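You operate a simulated robot arm through the tools that you are given. There is no shell and no other tool.

You run a simulated two-armed robot. Do the job below in one go: nothing can be reset, and whatever is moved stays where it is left.

Task
Put one of the green caps from the top of the switch desk on top of the blue roll there. Put the 10 purple filter from the top of the wall bench on the top of the orange bench and the 50 purple filter in the inside of the grey wall tray. Open the middle chest drawer, put the orange can on the top of the wall bench away in the inside of the middle chest drawer and shut the drawer again. Take the grey can on the top of the wall bench and put it away on the shelf under the plywood bench. Put the oblong cover marked "26" from the top of the orange bench on the lower shelf of the wall bench and the oblong cover labelled "57" on the top of the wall bench. The order is free. Set down upright: purple filter, orange can, grey can.

Only the result counts: the job must be done as asked and must still hold three seconds after the hand-in. Knocking over, shifting, dropping, spilling or breaking anything else fails it. Lids that push on must go on centred and level and be pressed home; caps that screw on are set level and turned clockwise until they are tight.

Robot
Two 6-joint arms with two-finger grippers on one trunk, on a base that moves. Base frame: it is fixed to the floor where the robot stands at the start and does not move with it; the origin is under the middle of the robot, x ahead of it, y to its left, z up. Readings come in cm, degrees, newtons and seconds.
The left shoulder is at the start at [7, 17.6, 91.5], the right one opposite. With the tool pointing down near the work surface each hand reaches from about 46 to 78 cm from the robot's upright axis, wherever it stands, measured 20 degrees to its own side. Places, roughly: blue roll (9x9x12 cm) [130, 250, 90]; green cap (4x4x3 cm) [170, 200, 80]; green cap (8x7x3 cm) [160, 210, 80]; grey can [-300, 0, 100]; inside of the grey wall tray (19x17 cm) [-212, 84, 96]; inside of the middle chest drawer [820, -510, 40]; lower shelf of the wall bench [-300, -20, 20]; middle chest drawer [810, -520, 40]; oblong cover [-375, -75, 75]; orange can [-275, 25, 100]; purple filter [-275, 0, 100]; shelf under the plywood bench [740, -430, 20]; top of the orange bench [-400, -100, 80]; top of the wall bench [-300, -20, 90]. Payload 2.45 kg a hand.
Tool frame (each hand has its own): the origin (TCP) lies between the finger pads and is the grasp point; the fingertips stand 2.6 cm ahead of it; z points along the fingers, y is the line along which they close. The gripper opens to 9.6 cm; its body begins 6.9 cm behind the TCP.
Orientation is that of the tool frame in the base frame, as a unit quaternion [x, y, z, w]. With the fingers straight down and closing along the base's y, the tool's x points along the base's -x, its y along +y and its z along -z.

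Tools
- The arms move only by the tool nudge_tool. It takes "left_increments", "right_increments" or both (then of equal length, played together; a hand with none holds still); each is a list of rows, each a list of 7 numbers: the gripper command, from -1 (fully open) to 1 (shut), values between in proportion, then the shift along the base's x, y, z in cm, then the turn, a rotation vector about the base's x, y, z in degrees. In form: [[jaw, tx, ty, tz, ax, ay, az], ...]. A call has 1 to 20 rows; each row is the pose to reach, as a shift and turn from the pose commanded when the call began. A row lasts 0.2 s, in which the tool goes at most 5 cm and 8.6 degrees; a call with a longer step from one row to the next is refused whole, and so is a gripper value outside its range. Where a pose cannot be reached the arm comes as near as it can. A force on the tool above 40 N (or 10 N above the force at the start of the call, whichever is more), or a blocked arm, ends the call early, and 0.2 s more pass. The fingers move at their own pace (about 16.98 cm/s each) and stop on an object; they squeeze with about 37 N. The grip force told is the motor's: it shows also when the fingers shut on nothing. Time passes only in rows, and 0.2 s behind the last, so rows that repeat a pose let the fingers close. The reply holds the time, the measured pose of the TCP, the force on the tool along the base axes, the opening and the grip force, in the units named above and with some noise, with the torque about the TCP (base axes, N m) and any sound that the robot's microphone picked up.
- Cameras (640 x 400 px; columns grow to the right, rows downward): "scene" is now at [14.11, -1.17, 124.67]; the picture's right is [-0.15, -0.99, 0.00], its down [-0.46, 0.07, -0.88] and it looks along [0.87, -0.13, -0.47] (base axes); focal length 280 px, centre (320, 200). "left" rides on the left gripper at [8.2, -0.3, -9.8] in its tool frame; the picture's right is [0.04, 1.00, 0.00], its down [-0.73, 0.03, -0.68] and it looks along [-0.68, 0.03, 0.73] (tool axes); focal length 256 px, centre (320, 200). "right" rides on the right gripper at [8.2, 0.3, -9.8] in its tool frame; the picture's right is [-0.04, 1.00, 0.00], its down [-0.73, -0.03, -0.68] and it looks along [-0.68, -0.03, 0.73] (tool axes); focal length 256 px, centre (320, 200).
- grab_frame(camera): a new picture of that camera. No time passes.
- raise_lower(by): slides the trunk up (or, below 0, down) by that many cm; the arms and the scene camera ride with it, the base frame stays. It gives what a move gives, with no picture.
- drive_base(legs): drives the robot by 1 to 6 legs, each [ahead, left, turn to the left] in cm, cm and degrees, along the robot's own axes; the way and the turn of a leg run together, so that a leg with both is an arc; at most 150 cm and 180 degrees a leg. The arms and the cameras ride along, it lands a little off, and it stops where it bumps. It gives what a move gives.
- turn_head(pan, tilt): turns the head with the scene camera to pan (to the left, within 86 degrees either way) and tilt (down, from -29 to 69), counted from straight ahead of the robot. It gives what a move gives.
- locate(camera, pixels): for up to 12 pixels [column, row] of the newest picture of that camera ("zoom" is the newest enlarged one), the place [x, y, z] in the base frame of the surface seen there, good to about 0.2 cm. No time passes.
- inspect(camera, box): a new picture of the part [left, top, right, bottom] of that camera's present view, enlarged. No time passes.
- close_job(): hands the job in; it is judged then, once.

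Leave the grippers open and the arms clear of the work at the hand-in unless told otherwise.

The tools are called after ">>>" as name(argument=value, ...) on one line, values as JSON. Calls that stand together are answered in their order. nudge_tool: Moves the arms, as the interface text tells. Its arguments: {"type":"object","properties":{"left_increments":{"type":"array","items":{"type":"array","items":{"type":"number"}}},"right_increments":{"type":"array","items":{"type":"array","items":{"type":"number"}}}},"required":[]} The other tools are called the same way: raise_lower (by) moves the trunk up or down; drive_base (legs) drives the base; turn_head (pan, tilt) turns the head that bears the scene camera; grab_frame (camera) takes a picture; locate (camera, pixels) gives the place of the surface under pixels of a picture; inspect (camera, box) takes an enlarged picture of a part of a camera's view; close_job () hands the job in.

At the start:

```text
time: 0.0
left_tcp_pos: [56.47, 19.86, 110.88]
left_tool_rot: [0.0, 1.0, 0.0, -0.001]
left_ft_force: [-0.1, -0.5, 0.3]
left_moment: [0.01, -0.01, -0.01]
left_finger_gap: 9.61
left_gripper_force: 0.1
right_tcp_pos: [49.87, -20.08, 108.24]
right_tool_rot: [-0.001, 1.0, 0.001, 0.0]
right_ft_force: [0.3, 0.2, -0.9]
right_moment: [0.02, -0.02, 0.01]
right_finger_gap: 9.6
right_gripper_force: 0.0
trunk travel left (down, up): [-40.0, 44.0]
robot x, y, heading: [0.05, 0.07, 0.0]
head pan, tilt (commanded): [-8.7, 27.8]
```

scene: 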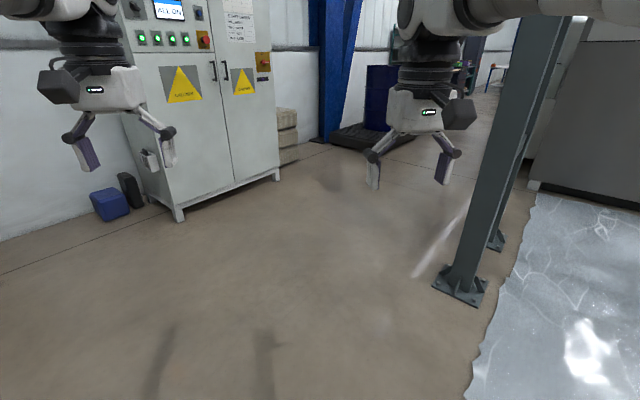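
right: 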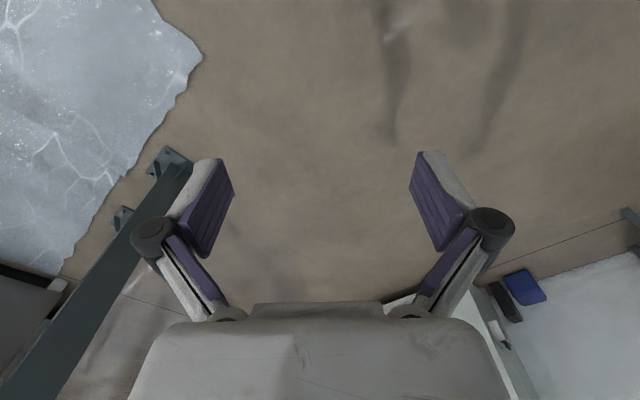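
left: 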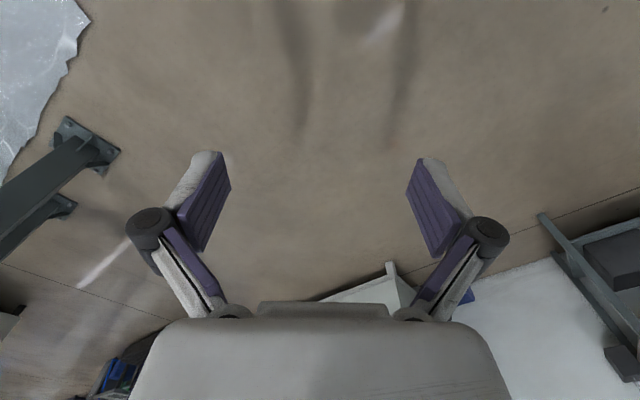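

I'll begin by looking around. The start picture shows a cabinet ahead left, a post on the right. I turn the head to the left to see the switch desk.

>>> turn_head(pan=55, tilt=15)

```text
time: 1.3
left_tcp_pos: [56.43, 20.01, 110.73]
left_tool_rot: [0.0, 1.0, -0.001, 0.0]
left_ft_force: [0.5, 0.2, 0.2]
left_moment: [-0.03, -0.02, -0.04]
left_finger_gap: 9.6
left_gripper_force: 0.0
right_tcp_pos: [49.95, -20.01, 108.27]
right_tool_rot: [-0.001, 1.0, 0.0, 0.0]
right_ft_force: [-0.2, -0.5, 0.6]
right_moment: [-0.01, 0.01, -0.02]
right_finger_gap: 9.6
right_gripper_force: 0.0
trunk travel left (down, up): [-40.0, 44.0]
robot x, y, heading: [-0.03, -0.05, -0.2]
head pan, tilt (commanded): [55.0, 15.0]
```

Head is now turned left; I take a picture to see the switch desk.

>>> grab_frame(camera="scene")

```text
taken
```

scene: 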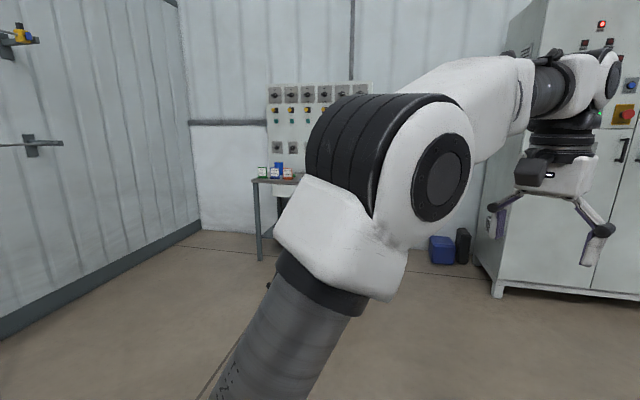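

The arm blocks the view of the desk (around pixel 280,180). There is free floor around me, so I turn the base left about 55 degrees and look ahead.

>>> drive_base(legs=[[0, 0, 55]])

>>> turn_head(pan=0, tilt=20)

>>> grab_frame(camera="scene")

```text
time: 4.2
left_tcp_pos: [15.78, 57.69, 110.74]
left_tool_rot: [-0.462, 0.887, -0.001, 0.001]
left_ft_force: [0.5, -0.9, -0.2]
left_moment: [-0.04, -0.02, 0.0]
left_finger_gap: 9.55
left_gripper_force: 0.1
right_tcp_pos: [44.78, 29.6, 108.19]
right_tool_rot: [-0.464, 0.886, 0.0, 0.0]
right_ft_force: [0.9, -0.4, 0.1]
right_moment: [0.0, -0.03, 0.01]
right_finger_gap: 9.61
right_gripper_force: 0.0
trunk travel left (down, up): [-40.0, 44.0]
robot x, y, heading: [0.42, -0.0, 55.2]
head pan, tilt (commanded): [55.0, 15.0]
```

```text
time: 5.4
left_tcp_pos: [15.76, 57.77, 110.76]
left_tool_rot: [-0.463, 0.886, -0.002, 0.001]
left_ft_force: [0.3, -0.3, 0.2]
left_moment: [0.03, 0.01, 0.01]
left_finger_gap: 9.6
left_gripper_force: 0.1
right_tcp_pos: [44.82, 29.62, 108.2]
right_tool_rot: [-0.463, 0.886, -0.001, 0.0]
right_ft_force: [0.1, 0.1, 0.1]
right_moment: [-0.02, 0.0, -0.02]
right_finger_gap: 9.57
right_gripper_force: 0.0
trunk travel left (down, up): [-40.0, 44.0]
robot x, y, heading: [-0.25, -0.08, 55.1]
head pan, tilt (commanded): [0.0, 20.0]
```

```text
taken
```

scene: 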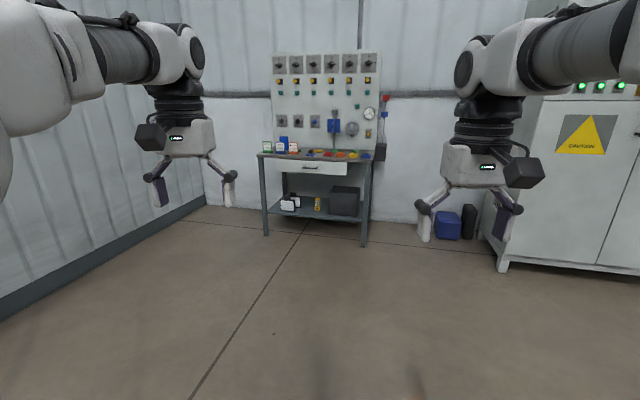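

The desk stands straight ahead, top around rows 145-158. I enlarge it.

>>> inspect(camera="scene", box=[250, 125, 400, 219])

```text
4.26 times, centred on (325, 172) of scene
```

zoom: 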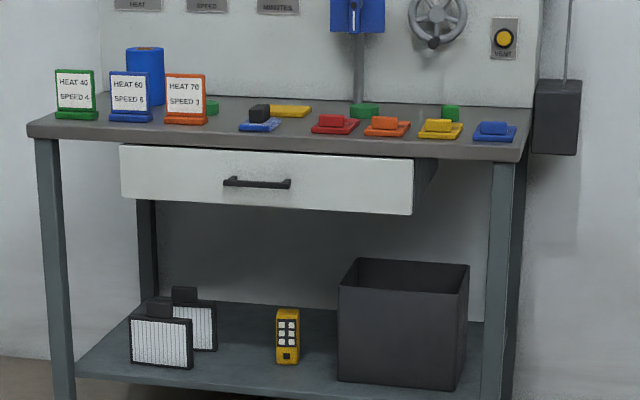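

I see the blue roll at zoom (145,70) behind the cards, green things at (210,107), (362,110), (450,112). I locate these.

>>> locate(camera="zoom", pixels=[[145, 50], [145, 64], [211, 106], [362, 108], [450, 111], [270, 155], [40, 128], [520, 150], [130, 88], [186, 92], [76, 90], [290, 110]])

```text
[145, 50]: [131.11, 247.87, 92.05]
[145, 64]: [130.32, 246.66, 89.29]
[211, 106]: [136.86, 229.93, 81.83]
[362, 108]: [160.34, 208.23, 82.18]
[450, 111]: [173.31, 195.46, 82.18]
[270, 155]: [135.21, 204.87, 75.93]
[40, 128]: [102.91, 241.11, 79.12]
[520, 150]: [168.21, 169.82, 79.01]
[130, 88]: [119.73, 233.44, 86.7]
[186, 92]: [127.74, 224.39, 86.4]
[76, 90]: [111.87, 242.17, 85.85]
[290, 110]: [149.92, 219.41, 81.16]
```

Before driving I check where the left wall and floor line run: scene pixels (205,205), (100,260), (20,310), the wall at (30,180), and the cabinet side (500,260).

>>> locate(camera="scene", pixels=[[203, 205], [100, 258], [20, 308], [60, 200], [500, 268], [265, 232], [365, 243], [350, 60], [334, 125], [352, 128]])

```text
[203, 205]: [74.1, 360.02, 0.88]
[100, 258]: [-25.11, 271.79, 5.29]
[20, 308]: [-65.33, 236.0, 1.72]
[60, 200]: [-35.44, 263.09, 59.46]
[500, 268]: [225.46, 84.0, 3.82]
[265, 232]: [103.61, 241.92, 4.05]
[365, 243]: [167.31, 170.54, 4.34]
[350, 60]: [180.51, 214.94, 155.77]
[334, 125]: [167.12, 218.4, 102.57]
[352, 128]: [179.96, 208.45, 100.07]
```

The wall is far from the path. The desk's front edge runs from (103,241) to (168,170), so facing it means heading ~42.5°. I drive to about 70 cm in front of its left part.

>>> drive_base(legs=[[90, 17, 0], [88, 17, 0], [0, 0, -12.6]])

>>> grab_frame(camera="scene")

```text
time: 15.4
left_tcp_pos: [102.37, 218.04, 110.8]
left_tool_rot: [-0.359, 0.933, -0.001, -0.001]
left_ft_force: [0.1, -0.4, -0.1]
left_moment: [0.03, 0.05, -0.01]
left_finger_gap: 9.6
left_gripper_force: 0.1
right_tcp_pos: [124.25, 184.11, 108.29]
right_tool_rot: [-0.36, 0.933, 0.0, 0.0]
right_ft_force: [0.1, 0.7, 0.3]
right_moment: [0.02, 0.01, 0.01]
right_finger_gap: 9.61
right_gripper_force: 0.1
trunk travel left (down, up): [-40.0, 44.0]
robot x, y, heading: [74.04, 165.35, 42.2]
head pan, tilt (commanded): [0.0, 20.0]
```

```text
taken
```

scene: 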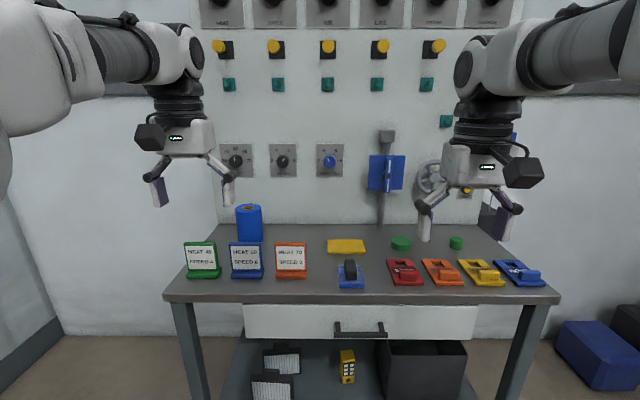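

I zoom on the desk top to see the roll and the caps.

>>> inspect(camera="scene", box=[180, 195, 340, 295])

>>> inspect(camera="scene", box=[320, 215, 480, 315])

>>> locate(camera="zoom", pixels=[[324, 93], [294, 92], [356, 93], [324, 86], [324, 112], [548, 98], [520, 98], [575, 98], [548, 88], [548, 115]])

```text
4.00 times, centred on (260, 245) of scene
```

zoom: 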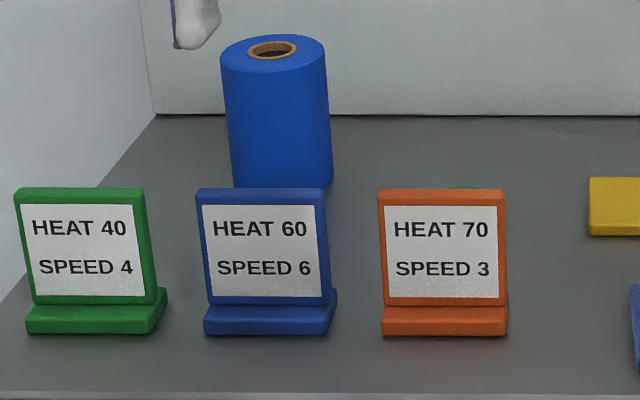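

```text
4.00 times, centred on (400, 265) of scene
```

zoom: 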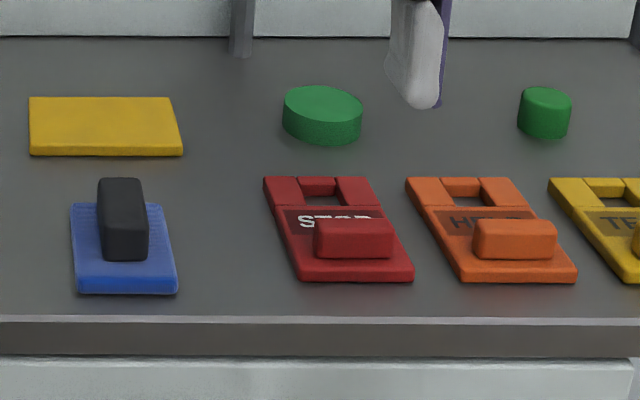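

```text
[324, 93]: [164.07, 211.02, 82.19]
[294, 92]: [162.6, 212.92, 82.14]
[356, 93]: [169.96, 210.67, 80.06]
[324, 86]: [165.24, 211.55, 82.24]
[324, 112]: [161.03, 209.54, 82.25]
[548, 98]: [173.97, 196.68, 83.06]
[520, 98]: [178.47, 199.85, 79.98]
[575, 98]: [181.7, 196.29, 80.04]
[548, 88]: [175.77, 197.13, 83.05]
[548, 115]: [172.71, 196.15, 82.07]
```

The roll has a cardboard core with a hole on top. I zoom in on its top and measure it.

>>> inspect(camera="scene", box=[228, 198, 276, 228])

```text
13.33 times, centred on (252, 213) of scene
```

zoom: 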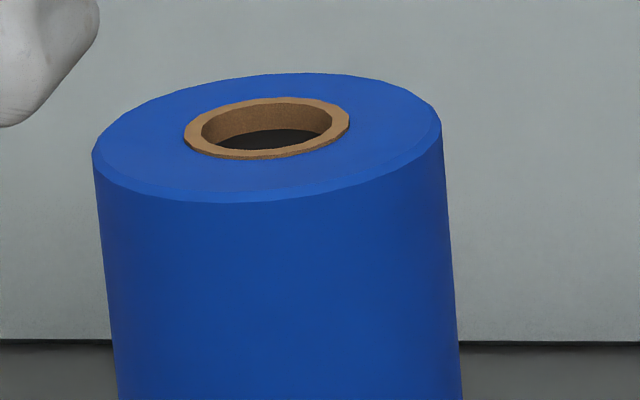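

>>> locate(camera="zoom", pixels=[[190, 140], [343, 123], [207, 143], [333, 128], [265, 102], [265, 153], [100, 150], [438, 128], [300, 78], [230, 195], [266, 130], [150, 145]])

```text
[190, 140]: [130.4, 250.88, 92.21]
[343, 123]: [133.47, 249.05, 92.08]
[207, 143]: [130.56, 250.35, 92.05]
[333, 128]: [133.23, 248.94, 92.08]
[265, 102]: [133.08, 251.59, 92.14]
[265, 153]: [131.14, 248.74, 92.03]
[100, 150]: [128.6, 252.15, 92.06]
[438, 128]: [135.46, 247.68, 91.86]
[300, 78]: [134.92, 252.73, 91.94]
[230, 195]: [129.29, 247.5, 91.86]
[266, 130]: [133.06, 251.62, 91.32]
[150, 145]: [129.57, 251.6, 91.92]
```

The core hole is about 2.9 cm wide, so the 4 cm cap will sit on it. Before going closer I check my own base's footprint by looking steeply down.

>>> turn_head(pan=0, tilt=69)

>>> grab_frame(camera="scene")

```text
time: 16.5
left_tcp_pos: [102.34, 218.16, 110.72]
left_tool_rot: [-0.36, 0.933, -0.001, 0.001]
left_ft_force: [-0.3, 0.5, 0.2]
left_moment: [0.01, 0.0, 0.0]
left_finger_gap: 9.59
left_gripper_force: 0.0
right_tcp_pos: [124.19, 184.16, 108.21]
right_tool_rot: [-0.361, 0.933, 0.0, 0.0]
right_ft_force: [0.2, 0.6, -0.1]
right_moment: [0.01, 0.01, 0.02]
right_finger_gap: 9.6
right_gripper_force: 0.1
trunk travel left (down, up): [-40.0, 44.0]
robot x, y, heading: [73.8, 165.44, 42.4]
head pan, tilt (commanded): [0.0, 68.8]
```

```text
taken
```

scene: 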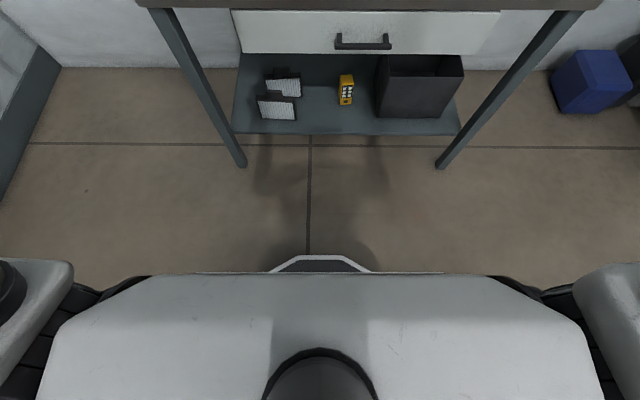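

I locate the visible tip of the base at (320,257) and the desk legs' feet.

>>> locate(camera="scene", pixels=[[320, 258], [320, 264], [285, 268], [355, 266], [320, 290], [243, 163], [440, 163], [232, 125], [300, 130]])

```text
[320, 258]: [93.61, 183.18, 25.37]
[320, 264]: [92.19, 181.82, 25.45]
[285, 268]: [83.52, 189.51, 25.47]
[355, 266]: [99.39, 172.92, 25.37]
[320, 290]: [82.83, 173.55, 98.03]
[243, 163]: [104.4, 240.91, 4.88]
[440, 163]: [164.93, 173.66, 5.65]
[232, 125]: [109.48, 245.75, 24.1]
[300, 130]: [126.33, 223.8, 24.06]
```

The base reaches about 27 cm ahead of its axis, so stopping with the axis 36 cm before the desk edge is safe. I drive 35 cm ahead and 20 cm to the right so the small green cap comes in front of the right hand.

>>> drive_base(legs=[[0, -20, 0], [35, 0, 0]])

>>> turn_head(pan=-15, tilt=40)

>>> grab_frame(camera="scene")

>>> grab_frame(camera="right")

```text
time: 20.0
left_tcp_pos: [141.53, 226.81, 110.77]
left_tool_rot: [-0.36, 0.933, 0.0, 0.0]
left_ft_force: [-0.3, 0.0, 0.3]
left_moment: [0.0, 0.02, 0.02]
left_finger_gap: 9.61
left_gripper_force: 0.0
right_tcp_pos: [163.51, 192.77, 108.14]
right_tool_rot: [-0.361, 0.933, 0.0, 0.0]
right_ft_force: [0.8, -0.8, -0.4]
right_moment: [0.0, 0.06, 0.02]
right_finger_gap: 9.6
right_gripper_force: 0.2
trunk travel left (down, up): [-40.0, 44.0]
robot x, y, heading: [113.2, 174.09, 42.5]
head pan, tilt (commanded): [0.0, 68.8]
```

```text
time: 20.9
left_tcp_pos: [141.57, 226.61, 110.86]
left_tool_rot: [-0.36, 0.933, -0.001, 0.0]
left_ft_force: [0.8, -0.5, -0.4]
left_moment: [-0.02, -0.01, -0.01]
left_finger_gap: 9.6
left_gripper_force: 0.0
right_tcp_pos: [163.46, 192.78, 108.14]
right_tool_rot: [-0.36, 0.933, 0.0, 0.001]
right_ft_force: [-0.1, -0.3, 0.5]
right_moment: [-0.03, 0.0, -0.03]
right_finger_gap: 9.61
right_gripper_force: 0.0
trunk travel left (down, up): [-40.0, 44.0]
robot x, y, heading: [113.19, 173.92, 42.0]
head pan, tilt (commanded): [-15.0, 40.0]
```

```text
taken
```

scene: 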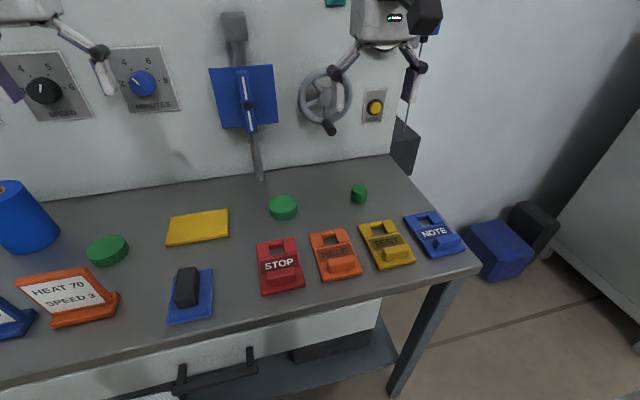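

```text
taken
```

right: 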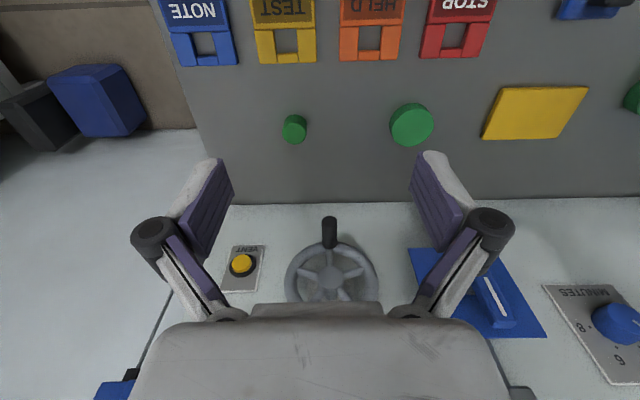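

The right camera shows the small green cap at (294,129) and the large at (412,124). I locate the small cap's top.

>>> inspect(camera="right", box=[262, 108, 326, 148])

```text
10.00 times, centred on (294, 128) of right
```

zoom: 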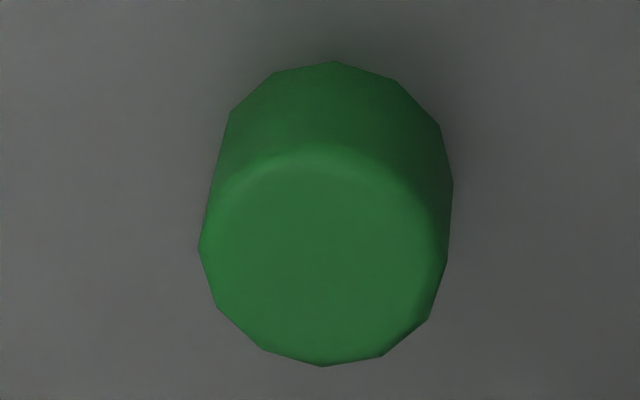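

>>> locate(camera="zoom", pixels=[[323, 255], [215, 260], [435, 255], [323, 160], [323, 350], [330, 90], [100, 200], [560, 200]])

```text
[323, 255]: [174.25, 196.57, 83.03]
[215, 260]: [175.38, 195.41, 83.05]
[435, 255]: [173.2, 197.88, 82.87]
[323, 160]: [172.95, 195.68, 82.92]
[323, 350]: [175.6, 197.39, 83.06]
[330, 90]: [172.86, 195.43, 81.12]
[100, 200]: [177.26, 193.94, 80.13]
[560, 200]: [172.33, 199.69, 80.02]
```

I check how far the hand-wheel's handle sticks out: right picture (329,220) and (329,240), and the blue box (490,290).

>>> grab_frame(camera="right")

>>> locate(camera="right", pixels=[[329, 220], [329, 242], [330, 270], [441, 255], [495, 300]])

```text
taken
```

right: 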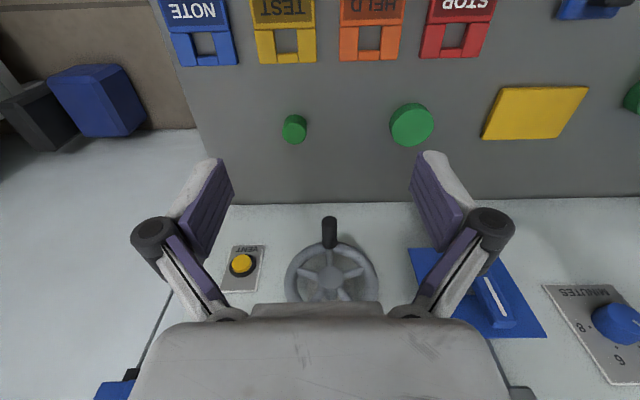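

```text
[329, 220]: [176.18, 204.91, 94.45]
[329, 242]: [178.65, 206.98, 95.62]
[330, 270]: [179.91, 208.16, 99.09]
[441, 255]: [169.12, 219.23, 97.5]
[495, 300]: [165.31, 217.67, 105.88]
```

The wheel handle tip stands at (176,205,94.5), only about 7 cm beyond the cap. So I lean the hand 15° back toward me (fingers pointing slightly forward), move over the cap and stop at z≈95 to check.

>>> nudge_tool(right_increments=[[-1, 3.5, 1.2, -2, 5.05, -5.53, 0], [-1, 7.0, 2.4, -4, 10.1, -11.06, 0], [-1, 10.5, 3.6, -6, 10.1, -11.06, 0], [-1, 10.5, 3.6, -10, 10.1, -11.06, 0], [-1, 10.5, 3.6, -14, 10.1, -11.06, 0], [-1, 10.5, 3.6, -17, 10.1, -11.06, 0]])

>>> grab_frame(camera="right")

>>> grab_frame(camera="scene")

```text
time: 22.3
left_tcp_pos: [141.51, 226.73, 110.77]
left_tool_rot: [-0.36, 0.933, -0.001, 0.001]
left_ft_force: [-1.0, -0.1, 1.1]
left_moment: [-0.01, 0.02, -0.03]
left_finger_gap: 9.61
left_gripper_force: 0.0
right_tcp_pos: [174.11, 196.25, 91.17]
right_tool_rot: [-0.358, 0.925, 0.048, 0.122]
right_ft_force: [-0.6, 0.3, -0.3]
right_moment: [0.03, -0.01, 0.0]
right_finger_gap: 9.59
right_gripper_force: 0.0
trunk travel left (down, up): [-40.0, 44.0]
robot x, y, heading: [113.47, 174.14, 42.2]
head pan, tilt (commanded): [-15.0, 40.0]
```

```text
taken
```

right: 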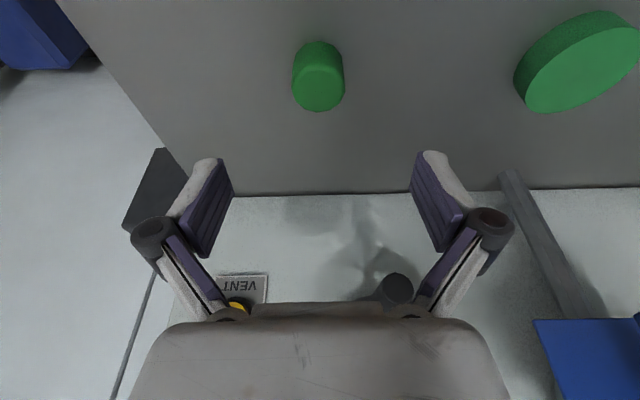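

```text
taken
```

scene: 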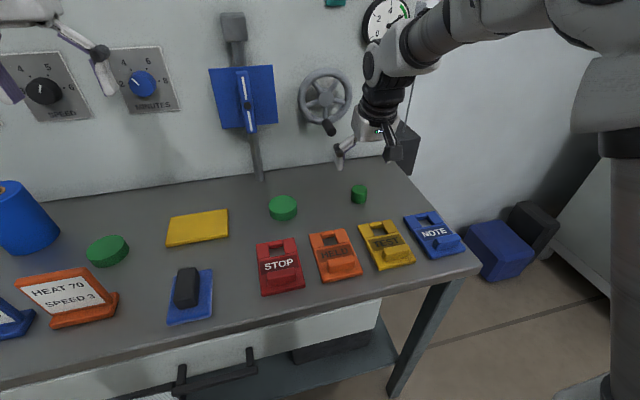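

The hand hangs over the cap with the handle well beyond. I lower to z≈83.2 and close on the cap.

>>> nudge_tool(right_increments=[[-1, 0, 0, -4, 0, 0, 0], [-1, 0, 0.1, -7.0, 0, 0, 0], [-1, 0, 0.1, -7.9, 0, 0, 0], [0, 0, 0.1, -7.9, 0, 0, 0], [1, 0, 0.1, -7.9, 0, 0, 0], [1, 0, 0.1, -7.9, 0, 0, 0], [1, 0, 0.1, -7.9, 0, 0, 0]])

>>> grab_frame(camera="right")

```text
time: 23.9
left_tcp_pos: [141.45, 226.57, 110.78]
left_tool_rot: [-0.36, 0.933, -0.001, 0.001]
left_ft_force: [-0.2, 0.8, -0.4]
left_moment: [0.01, 0.01, -0.03]
left_finger_gap: 9.6
left_gripper_force: 0.1
right_tcp_pos: [173.96, 196.42, 83.41]
right_tool_rot: [-0.358, 0.924, 0.047, 0.122]
right_ft_force: [0.1, -0.6, 0.1]
right_moment: [-0.02, 0.0, 0.02]
right_finger_gap: 3.57
right_gripper_force: 36.7
trunk travel left (down, up): [-40.0, 44.0]
robot x, y, heading: [113.15, 174.21, 42.0]
head pan, tilt (commanded): [-15.0, 40.0]
```

```text
taken
```

right: 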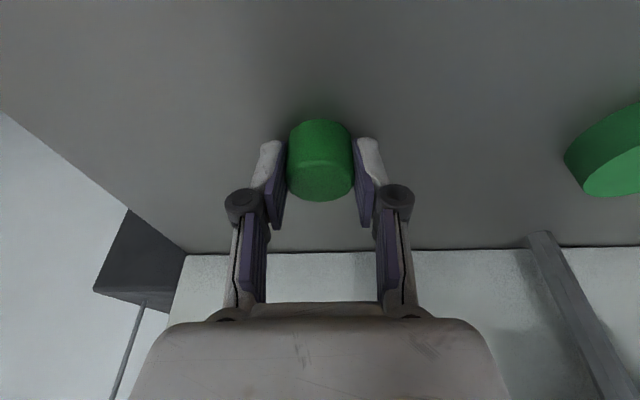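

Gripped at 3.57 cm gap. I lift straight, then pull back 8 cm and up to about z 105 to stay clear of the panel.

>>> nudge_tool(right_increments=[[1, 0, 0, 3, 0, 0, 0], [1, -0.7, -0.7, 7, 0, 0, 0], [1, -2.2, -2.0, 11, 0, 0, 0], [1, -4.4, -4.0, 14, 0, 0, 0], [1, -5.9, -5.4, 18, 0, 0, 0], [1, -5.9, -5.4, 22, 0, 0, 0]])

>>> grab_frame(camera="right")

>>> grab_frame(camera="scene")

```text
time: 25.3
left_tcp_pos: [141.55, 226.72, 110.8]
left_tool_rot: [-0.36, 0.933, -0.001, 0.0]
left_ft_force: [-0.5, 0.7, -0.4]
left_moment: [0.0, 0.01, 0.01]
left_finger_gap: 9.62
left_gripper_force: 0.1
right_tcp_pos: [169.07, 191.78, 105.4]
right_tool_rot: [-0.357, 0.925, 0.047, 0.12]
right_ft_force: [0.4, -0.3, -0.1]
right_moment: [0.02, -0.02, -0.02]
right_finger_gap: 3.55
right_gripper_force: 36.5
right hand out of reach, approached as far as the arm can: row 5, 6
trunk travel left (down, up): [-40.0, 44.0]
robot x, y, heading: [113.23, 174.13, 42.3]
head pan, tilt (commanded): [-15.0, 40.0]
```

```text
taken
```

right: 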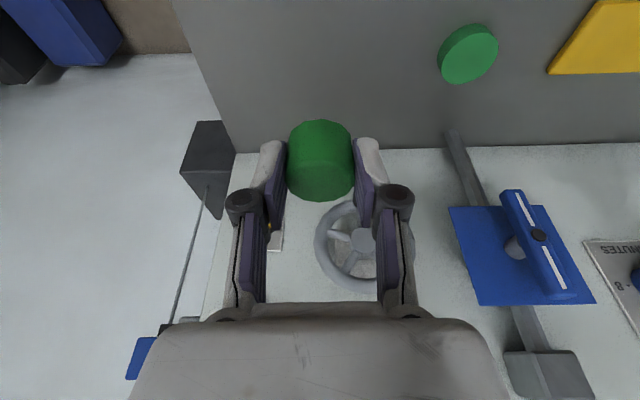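

```text
taken
```

scene: 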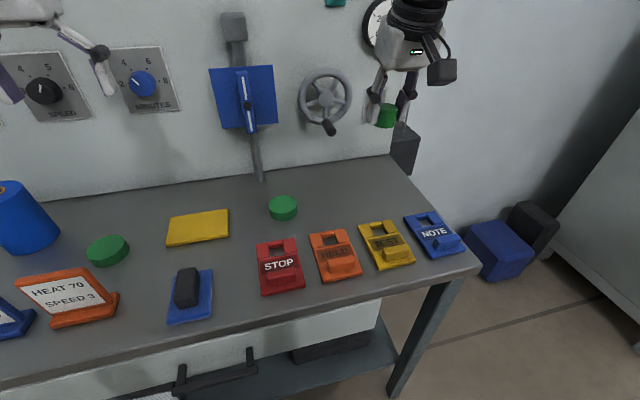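

The cap is held. Before sliding left I check how far the blue lever sticks out.

>>> locate(camera="right", pixels=[[515, 192], [528, 225], [540, 240], [545, 270], [565, 360], [620, 260]])

```text
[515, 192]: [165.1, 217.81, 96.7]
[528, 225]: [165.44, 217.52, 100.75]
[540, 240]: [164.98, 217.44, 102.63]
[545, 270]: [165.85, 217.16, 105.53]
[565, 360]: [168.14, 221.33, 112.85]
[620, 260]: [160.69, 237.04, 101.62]
```

Everything on the panel stays beyond depth 30 cm while my hands are at 16–20 cm. I slide the base 55 cm to the left.

>>> drive_base(legs=[[0, 55, 0]])

>>> turn_head(pan=0, tilt=40)

>>> grab_frame(camera="right")

>>> grab_frame(camera="scene")

```text
time: 28.5
left_tcp_pos: [104.29, 267.74, 110.79]
left_tool_rot: [-0.36, 0.933, -0.001, 0.001]
left_ft_force: [-0.2, 0.1, 0.0]
left_moment: [-0.01, 0.0, -0.01]
left_finger_gap: 9.59
left_gripper_force: 0.0
right_tcp_pos: [131.68, 232.98, 105.35]
right_tool_rot: [-0.356, 0.925, 0.047, 0.121]
right_ft_force: [-0.1, 0.1, -0.9]
right_moment: [-0.03, -0.03, -0.03]
right_finger_gap: 3.56
right_gripper_force: 37.1
trunk travel left (down, up): [-40.0, 44.0]
robot x, y, heading: [75.63, 215.27, 42.2]
head pan, tilt (commanded): [-15.0, 40.0]
```

```text
time: 29.3
left_tcp_pos: [104.34, 267.7, 110.74]
left_tool_rot: [-0.361, 0.933, -0.001, 0.0]
left_ft_force: [-0.3, 0.5, -0.3]
left_moment: [-0.02, 0.04, 0.0]
left_finger_gap: 9.59
left_gripper_force: 0.0
right_tcp_pos: [131.82, 232.89, 105.3]
right_tool_rot: [-0.357, 0.925, 0.046, 0.121]
right_ft_force: [-0.8, 0.3, -0.8]
right_moment: [-0.02, -0.02, 0.02]
right_finger_gap: 3.56
right_gripper_force: 37.4
trunk travel left (down, up): [-40.0, 44.0]
robot x, y, heading: [75.72, 215.44, 42.3]
head pan, tilt (commanded): [0.0, 40.0]
```

```text
taken
```

right: 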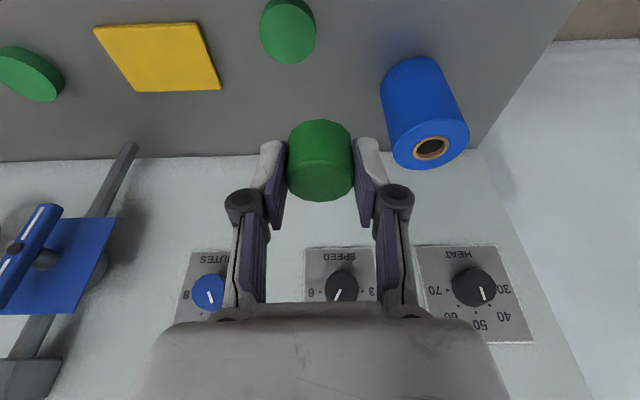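

```text
taken
```

scene: 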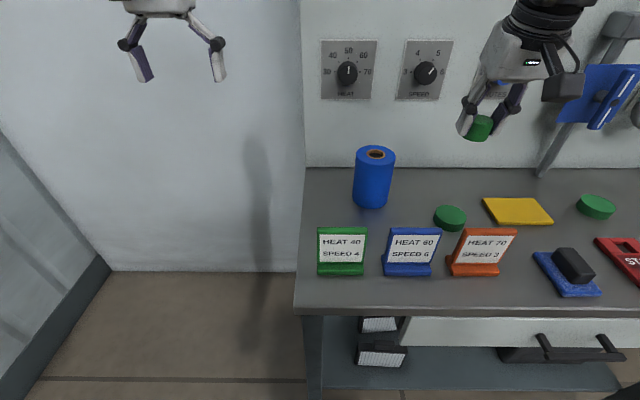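

I measure the roll's core rim and the held cap in the right picture.

>>> inspect(camera="right", box=[384, 115, 480, 175])

```text
6.67 times, centred on (432, 145) of right
```

zoom: 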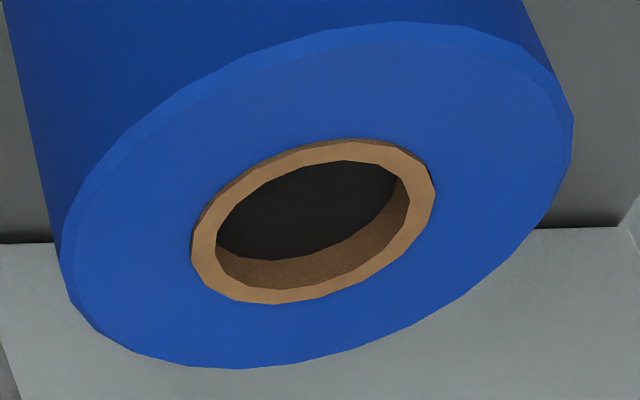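

>>> locate(camera="zoom", pixels=[[202, 250], [424, 190], [330, 148], [285, 293], [390, 152], [225, 290], [70, 260], [560, 140], [390, 30], [240, 355]])

>>> locate(camera="right", pixels=[[322, 183], [295, 183], [348, 180], [322, 200], [322, 165], [320, 130]])

```text
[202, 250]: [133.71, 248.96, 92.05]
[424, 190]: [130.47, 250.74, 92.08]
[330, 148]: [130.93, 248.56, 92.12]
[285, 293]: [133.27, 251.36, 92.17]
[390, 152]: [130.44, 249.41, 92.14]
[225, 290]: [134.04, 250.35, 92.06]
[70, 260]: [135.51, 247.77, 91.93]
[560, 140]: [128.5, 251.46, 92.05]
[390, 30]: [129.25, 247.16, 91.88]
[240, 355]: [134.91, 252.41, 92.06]
```

```text
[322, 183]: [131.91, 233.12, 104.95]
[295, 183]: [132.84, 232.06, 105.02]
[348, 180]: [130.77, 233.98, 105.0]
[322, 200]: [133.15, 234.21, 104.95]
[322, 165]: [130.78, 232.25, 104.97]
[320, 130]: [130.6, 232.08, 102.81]
```

Roll centre is (132.1, 249.9, 92.1); the held cap's centre is (132.0, 233.15), bottom at 102.0, level. I move it 16.7 cm over the roll and lower to about 0.6 cm above.

>>> nudge_tool(right_increments=[[1, 0, 4.2, 0, 0, 0, 0], [1, 0, 8.4, 0, 0, 0, 0], [1, 0, 12.6, 0, 0, 0, 0], [1, 0.1, 16.73, 0, 0, 0, 0], [1, 0.1, 16.73, -4, 0, 0, 0], [1, 0.1, 16.73, -7.5, 0, 0, 0], [1, 0.1, 16.73, -8.8, 0, 0, 0], [1, 0.1, 16.73, -8.8, 0, 0, 0]])

>>> grab_frame(camera="right")

>>> inspect(camera="scene", box=[320, 90, 480, 190])

```text
time: 31.1
left_tcp_pos: [104.27, 267.75, 110.71]
left_tool_rot: [-0.36, 0.933, -0.001, 0.0]
left_ft_force: [0.7, -0.2, 0.2]
left_moment: [-0.03, 0.02, 0.03]
left_finger_gap: 9.6
left_gripper_force: 0.0
right_tcp_pos: [131.87, 249.58, 96.48]
right_tool_rot: [-0.357, 0.925, 0.047, 0.121]
right_ft_force: [-0.8, -1.1, 0.0]
right_moment: [0.03, 0.03, 0.02]
right_finger_gap: 3.57
right_gripper_force: 37.4
trunk travel left (down, up): [-40.0, 44.0]
robot x, y, heading: [75.84, 215.16, 41.9]
head pan, tilt (commanded): [0.0, 40.0]
```

```text
taken
```

right: 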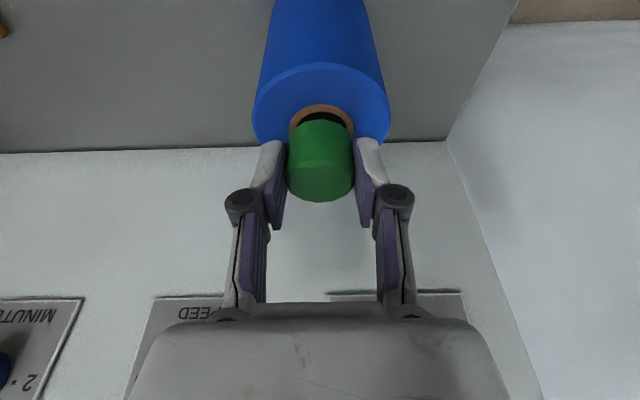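

```text
4.00 times, centred on (400, 140) of scene
```

zoom: 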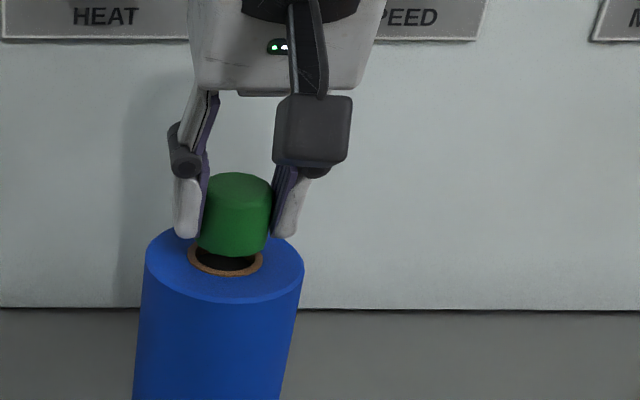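

Cap is about 1 cm above the roll. I check the cap's centre against the roll once more.

>>> locate(camera="right", pixels=[[295, 183], [348, 180], [322, 200], [322, 166], [320, 105], [256, 110], [386, 110]])

>>> nudge_tool(right_increments=[[1, 0, 0, -0.5, 0, 0, 0], [1, 0, 0, -0.8, 0, 0, 0], [1, 0, 0, -1.0, 0, 0, 0], [1, 0, 0, -1.1, 0, 0, 0]])

```text
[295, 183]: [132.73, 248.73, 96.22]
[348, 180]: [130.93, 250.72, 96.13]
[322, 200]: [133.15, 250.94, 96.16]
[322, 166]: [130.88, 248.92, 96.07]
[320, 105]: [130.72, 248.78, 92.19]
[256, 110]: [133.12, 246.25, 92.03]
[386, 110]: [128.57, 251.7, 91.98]
```

```text
time: 32.1
left_tcp_pos: [104.36, 267.84, 110.8]
left_tool_rot: [-0.36, 0.933, -0.001, 0.0]
left_ft_force: [-0.4, 0.2, -0.4]
left_moment: [-0.01, 0.02, -0.01]
left_finger_gap: 9.58
left_gripper_force: 0.0
right_tcp_pos: [131.86, 249.64, 95.43]
right_tool_rot: [-0.356, 0.925, 0.047, 0.12]
right_ft_force: [-0.5, 1.1, -0.4]
right_moment: [0.0, 0.01, 0.01]
right_finger_gap: 3.57
right_gripper_force: 36.7
trunk travel left (down, up): [-40.0, 44.0]
robot x, y, heading: [75.78, 215.29, 42.3]
head pan, tilt (commanded): [0.0, 40.0]
```

Cap centred within 0.2 cm, bottom about at the roll's top; no force yet. I lower a hair more, then open and lift away.

>>> nudge_tool(right_increments=[[1, 0, 0, -0.1, 0, 0, 0], [1, 0, 0, -0.2, 0, 0, 0], [1, 0, 0, -0.2, 0, 0, 0]])

```text
time: 32.9
left_tcp_pos: [104.24, 267.83, 110.97]
left_tool_rot: [-0.361, 0.933, -0.001, 0.001]
left_ft_force: [0.4, 0.5, 0.6]
left_moment: [0.0, -0.01, 0.01]
left_finger_gap: 9.58
left_gripper_force: 0.0
right_tcp_pos: [131.73, 249.61, 95.35]
right_tool_rot: [-0.357, 0.925, 0.047, 0.122]
right_ft_force: [1.3, 1.6, 5.0]
right_moment: [0.04, -0.09, -0.02]
right_finger_gap: 3.57
right_gripper_force: 37.0
trunk travel left (down, up): [-40.0, 44.0]
robot x, y, heading: [75.72, 215.07, 42.0]
head pan, tilt (commanded): [0.0, 40.0]
```

Contact is felt (5 N up). Now I open gently and lift straight up, leaning back out.

>>> nudge_tool(right_increments=[[0.2, 0, 0, -0.2, 0, 0, 0], [-0.3, 0, 0, -0.2, 0, 0, 0], [-0.5, 0, 0, -0.2, 0, 0, 0], [-0.5, 0, 0, 2, 0, 0, 0], [-0.5, 0, 0, 6, 0, 0, 0], [-0.5, 0, 0, 9, 0, 0, 0]])

>>> grab_frame(camera="right")

>>> inspect(camera="scene", box=[320, 90, 480, 190])

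```text
time: 34.3
left_tcp_pos: [104.27, 267.64, 110.81]
left_tool_rot: [-0.361, 0.933, -0.001, 0.0]
left_ft_force: [0.8, 0.3, 0.6]
left_moment: [0.01, -0.02, -0.03]
left_finger_gap: 9.61
left_gripper_force: 0.0
right_tcp_pos: [131.72, 249.65, 104.17]
right_tool_rot: [-0.357, 0.925, 0.046, 0.12]
right_ft_force: [-0.5, 0.2, -1.2]
right_moment: [-0.02, 0.03, -0.03]
right_finger_gap: 7.2
right_gripper_force: 0.0
trunk travel left (down, up): [-40.0, 44.0]
robot x, y, heading: [76.09, 215.22, 42.0]
head pan, tilt (commanded): [0.0, 40.0]
```

```text
taken
```

right: 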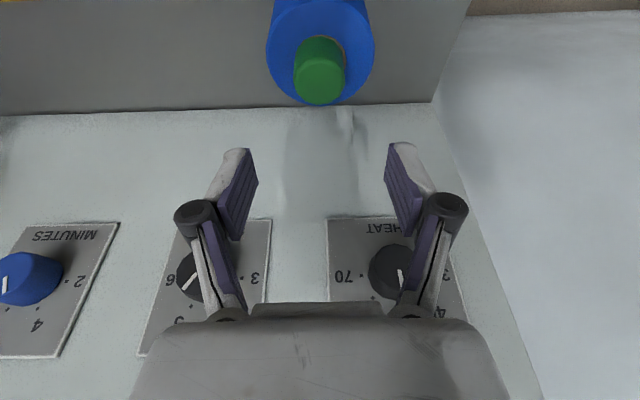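

```text
4.00 times, centred on (400, 140) of scene
```

zoom: 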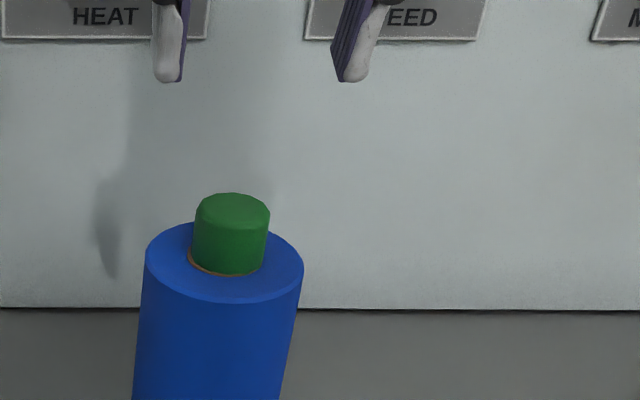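

The cap sits level and centred on the roll core. I pull the right hand back and un-tilt it.

>>> nudge_tool(right_increments=[[-0.5, -3.0, -2.7, 0.5, 0, 0, 0], [-0.5, -6.0, -5.4, 1, 0, 0, 0], [-0.5, -9.0, -8.2, 2, -5.05, 5.53, 0], [-1, -11, -10, 3, -10.1, 11.06, 0], [-1, -11, -10, 4, -10.1, 11.06, 0]])

>>> drive_base(legs=[[-45, 0, 0], [0, 0, 140]])

>>> turn_head(pan=0, tilt=15)

>>> grab_frame(camera="scene")

```text
time: 35.5
left_tcp_pos: [104.26, 267.76, 110.83]
left_tool_rot: [-0.36, 0.933, -0.001, 0.001]
left_ft_force: [0.4, 0.1, -0.4]
left_moment: [0.03, -0.01, 0.02]
left_finger_gap: 9.59
left_gripper_force: 0.0
right_tcp_pos: [120.75, 239.47, 108.1]
right_tool_rot: [-0.36, 0.933, -0.001, -0.002]
right_ft_force: [-0.1, 0.0, 1.2]
right_moment: [0.01, 0.01, -0.01]
right_finger_gap: 9.61
right_gripper_force: 0.1
trunk travel left (down, up): [-40.0, 44.0]
robot x, y, heading: [75.85, 214.84, 42.1]
head pan, tilt (commanded): [0.0, 40.0]
```

```text
time: 44.0
left_tcp_pos: [-13.54, 162.94, 110.8]
left_tool_rot: [1.0, 0.014, 0.0, 0.0]
left_ft_force: [-0.1, -0.2, 0.6]
left_moment: [0.0, -0.01, -0.02]
left_finger_gap: 9.6
left_gripper_force: 0.0
right_tcp_pos: [-7.66, 195.16, 108.21]
right_tool_rot: [1.0, 0.015, 0.002, 0.0]
right_ft_force: [-1.1, -0.6, -0.3]
right_moment: [0.01, -0.01, 0.02]
right_finger_gap: 9.62
right_gripper_force: 0.2
trunk travel left (down, up): [-40.0, 44.0]
robot x, y, heading: [42.17, 184.56, -178.1]
head pan, tilt (commanded): [0.0, 40.0]
```

```text
time: 44.9
left_tcp_pos: [-13.52, 163.06, 110.67]
left_tool_rot: [1.0, 0.016, 0.001, -0.001]
left_ft_force: [0.0, -0.4, -0.3]
left_moment: [-0.02, 0.02, -0.02]
left_finger_gap: 9.61
left_gripper_force: 0.1
right_tcp_pos: [-7.7, 195.07, 108.22]
right_tool_rot: [1.0, 0.015, 0.001, 0.0]
right_ft_force: [0.6, 0.1, 0.3]
right_moment: [-0.01, 0.01, 0.01]
right_finger_gap: 9.59
right_gripper_force: 0.1
trunk travel left (down, up): [-40.0, 44.0]
robot x, y, heading: [42.39, 184.49, -178.1]
head pan, tilt (commanded): [0.0, 15.0]
```

```text
taken
```

scene: 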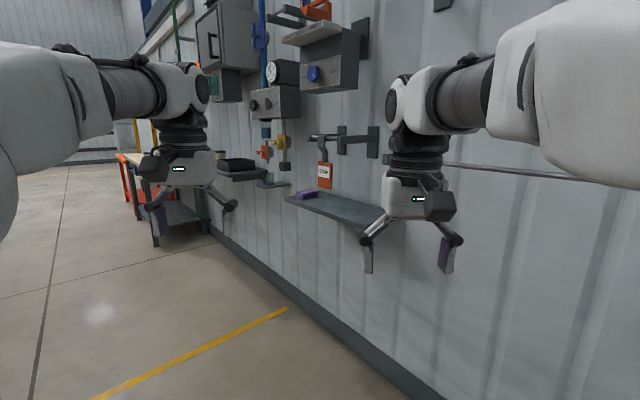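

Heading -178 now; the wall runs on my right. I turn further left to face the wall bench near (-300,-20).

>>> drive_base(legs=[[0, 0, 35]])

>>> grab_frame(camera="scene")

```text
time: 46.9
left_tcp_pos: [9.28, 134.72, 110.71]
left_tool_rot: [0.949, 0.316, 0.0, -0.001]
left_ft_force: [0.1, -0.5, 0.1]
left_moment: [0.02, -0.01, 0.02]
left_finger_gap: 9.6
left_gripper_force: 0.0
right_tcp_pos: [-4.6, 164.24, 108.19]
right_tool_rot: [0.949, 0.316, 0.001, 0.0]
right_ft_force: [-0.1, -1.8, -0.1]
right_moment: [0.03, 0.02, 0.0]
right_finger_gap: 9.6
right_gripper_force: 0.0
trunk travel left (down, up): [-40.0, 44.0]
robot x, y, heading: [42.12, 184.61, -143.3]
head pan, tilt (commanded): [0.0, 15.0]
```

```text
taken
```

scene: 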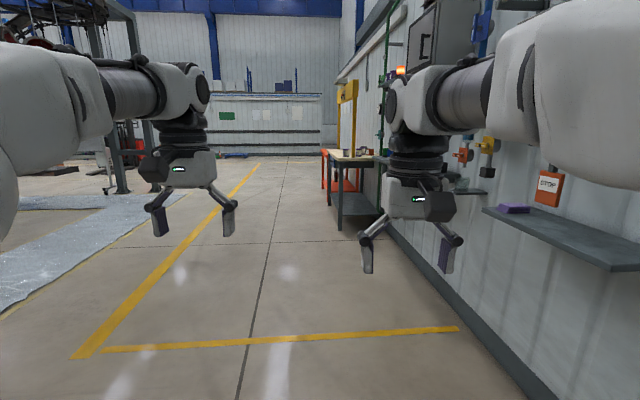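

The floor is free along the wall; the bench is at (350,180) and an orange bench behind. I zoom on it and locate some points.

>>> inspect(camera="scene", box=[310, 130, 406, 190])

>>> locate(camera="scene", pixels=[[342, 232], [378, 226], [324, 190], [512, 207], [484, 210], [610, 268], [620, 300], [470, 190], [430, 290], [350, 160], [30, 210], [115, 190]])

```text
6.67 times, centred on (358, 160) of scene
```

zoom: 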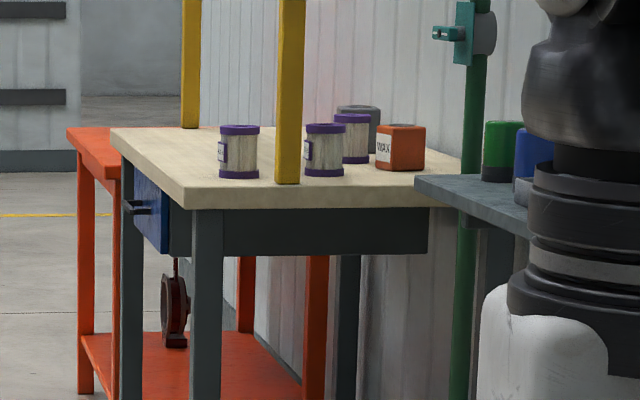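

```text
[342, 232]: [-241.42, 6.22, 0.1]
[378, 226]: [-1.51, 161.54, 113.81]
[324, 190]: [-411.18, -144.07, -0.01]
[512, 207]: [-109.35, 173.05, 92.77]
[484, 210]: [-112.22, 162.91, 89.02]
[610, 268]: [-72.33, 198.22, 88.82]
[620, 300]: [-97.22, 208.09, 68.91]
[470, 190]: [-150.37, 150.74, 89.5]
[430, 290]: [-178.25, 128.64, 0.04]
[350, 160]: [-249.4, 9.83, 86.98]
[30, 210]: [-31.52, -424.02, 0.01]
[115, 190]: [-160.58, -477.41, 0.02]
```

The wall bench stands along the wall with its front about 45 cm from it; three purple filters, a grey can and an orange can are on it. I drive parallel to the wall, staying about 110 cm from it, first 260 cm.

>>> drive_base(legs=[[0, 0, 6.5], [130, 0, 0], [130, 0, 0]])

>>> grab_frame(camera="scene")

```text
time: 60.1
left_tcp_pos: [-173.18, -47.0, 110.77]
left_tool_rot: [0.928, 0.372, -0.001, 0.0]
left_ft_force: [-0.1, 0.5, -0.6]
left_moment: [-0.01, -0.04, 0.02]
left_finger_gap: 9.58
left_gripper_force: 0.0
right_tcp_pos: [-190.46, -19.3, 108.23]
right_tool_rot: [0.928, 0.372, 0.002, -0.001]
right_ft_force: [-0.7, 1.0, 0.6]
right_moment: [0.02, 0.02, 0.03]
right_finger_gap: 9.6
right_gripper_force: 0.0
trunk travel left (down, up): [-40.0, 44.0]
robot x, y, heading: [-146.57, 6.7, -136.0]
head pan, tilt (commanded): [0.0, 15.0]
```

```text
taken
```

scene: 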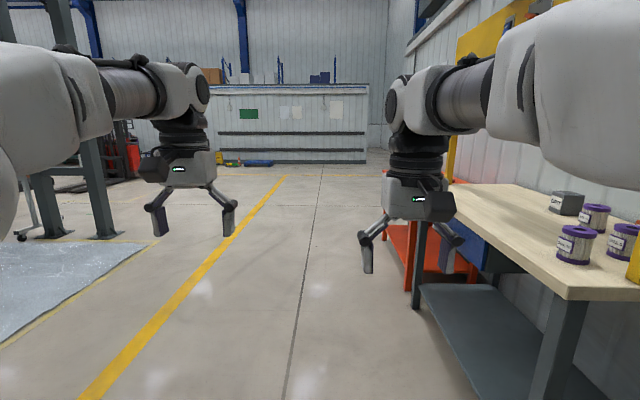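

The bench is now on my right. I drive 95 cm further ahead, then turn right to face the wall; the hands stay above z 105 and about at the bench's front edge.

>>> drive_base(legs=[[97, 6, 0], [0, 0, -90]])

>>> turn_head(pan=0, tilt=25)

>>> grab_frame(camera="scene")

```text
time: 69.0
left_tcp_pos: [-266.13, -38.92, 110.77]
left_tool_rot: [0.921, -0.39, 0.001, -0.001]
left_ft_force: [-0.2, 0.1, -0.3]
left_moment: [-0.01, -0.01, -0.02]
left_finger_gap: 9.59
left_gripper_force: 0.0
right_tcp_pos: [-238.58, -21.57, 108.2]
right_tool_rot: [0.921, -0.39, 0.0, 0.001]
right_ft_force: [-0.5, 0.9, -0.7]
right_moment: [-0.03, 0.0, -0.01]
right_finger_gap: 9.61
right_gripper_force: 0.0
trunk travel left (down, up): [-40.0, 44.0]
robot x, y, heading: [-212.72, -65.94, 134.0]
head pan, tilt (commanded): [0.0, 15.0]
```

```text
time: 69.8
left_tcp_pos: [-266.19, -38.85, 110.83]
left_tool_rot: [0.92, -0.391, 0.0, -0.001]
left_ft_force: [0.2, 0.1, -0.1]
left_moment: [0.04, 0.0, 0.0]
left_finger_gap: 9.59
left_gripper_force: 0.0
right_tcp_pos: [-238.59, -21.53, 108.21]
right_tool_rot: [0.921, -0.39, 0.001, 0.0]
right_ft_force: [-0.3, 0.0, 0.2]
right_moment: [0.03, -0.04, 0.01]
right_finger_gap: 9.6
right_gripper_force: 0.1
trunk travel left (down, up): [-40.0, 44.0]
robot x, y, heading: [-212.39, -65.84, 133.7]
head pan, tilt (commanded): [0.0, 25.0]
```

```text
taken
```

scene: 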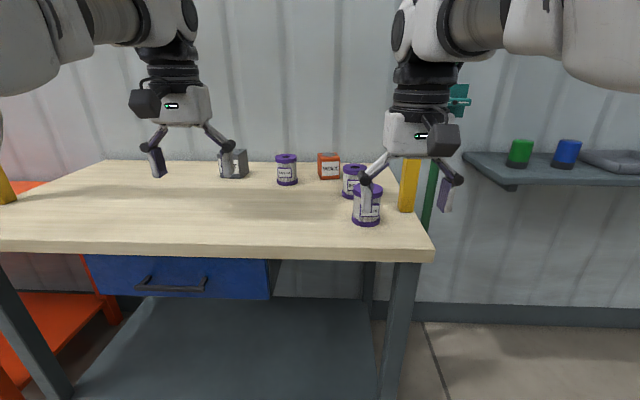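

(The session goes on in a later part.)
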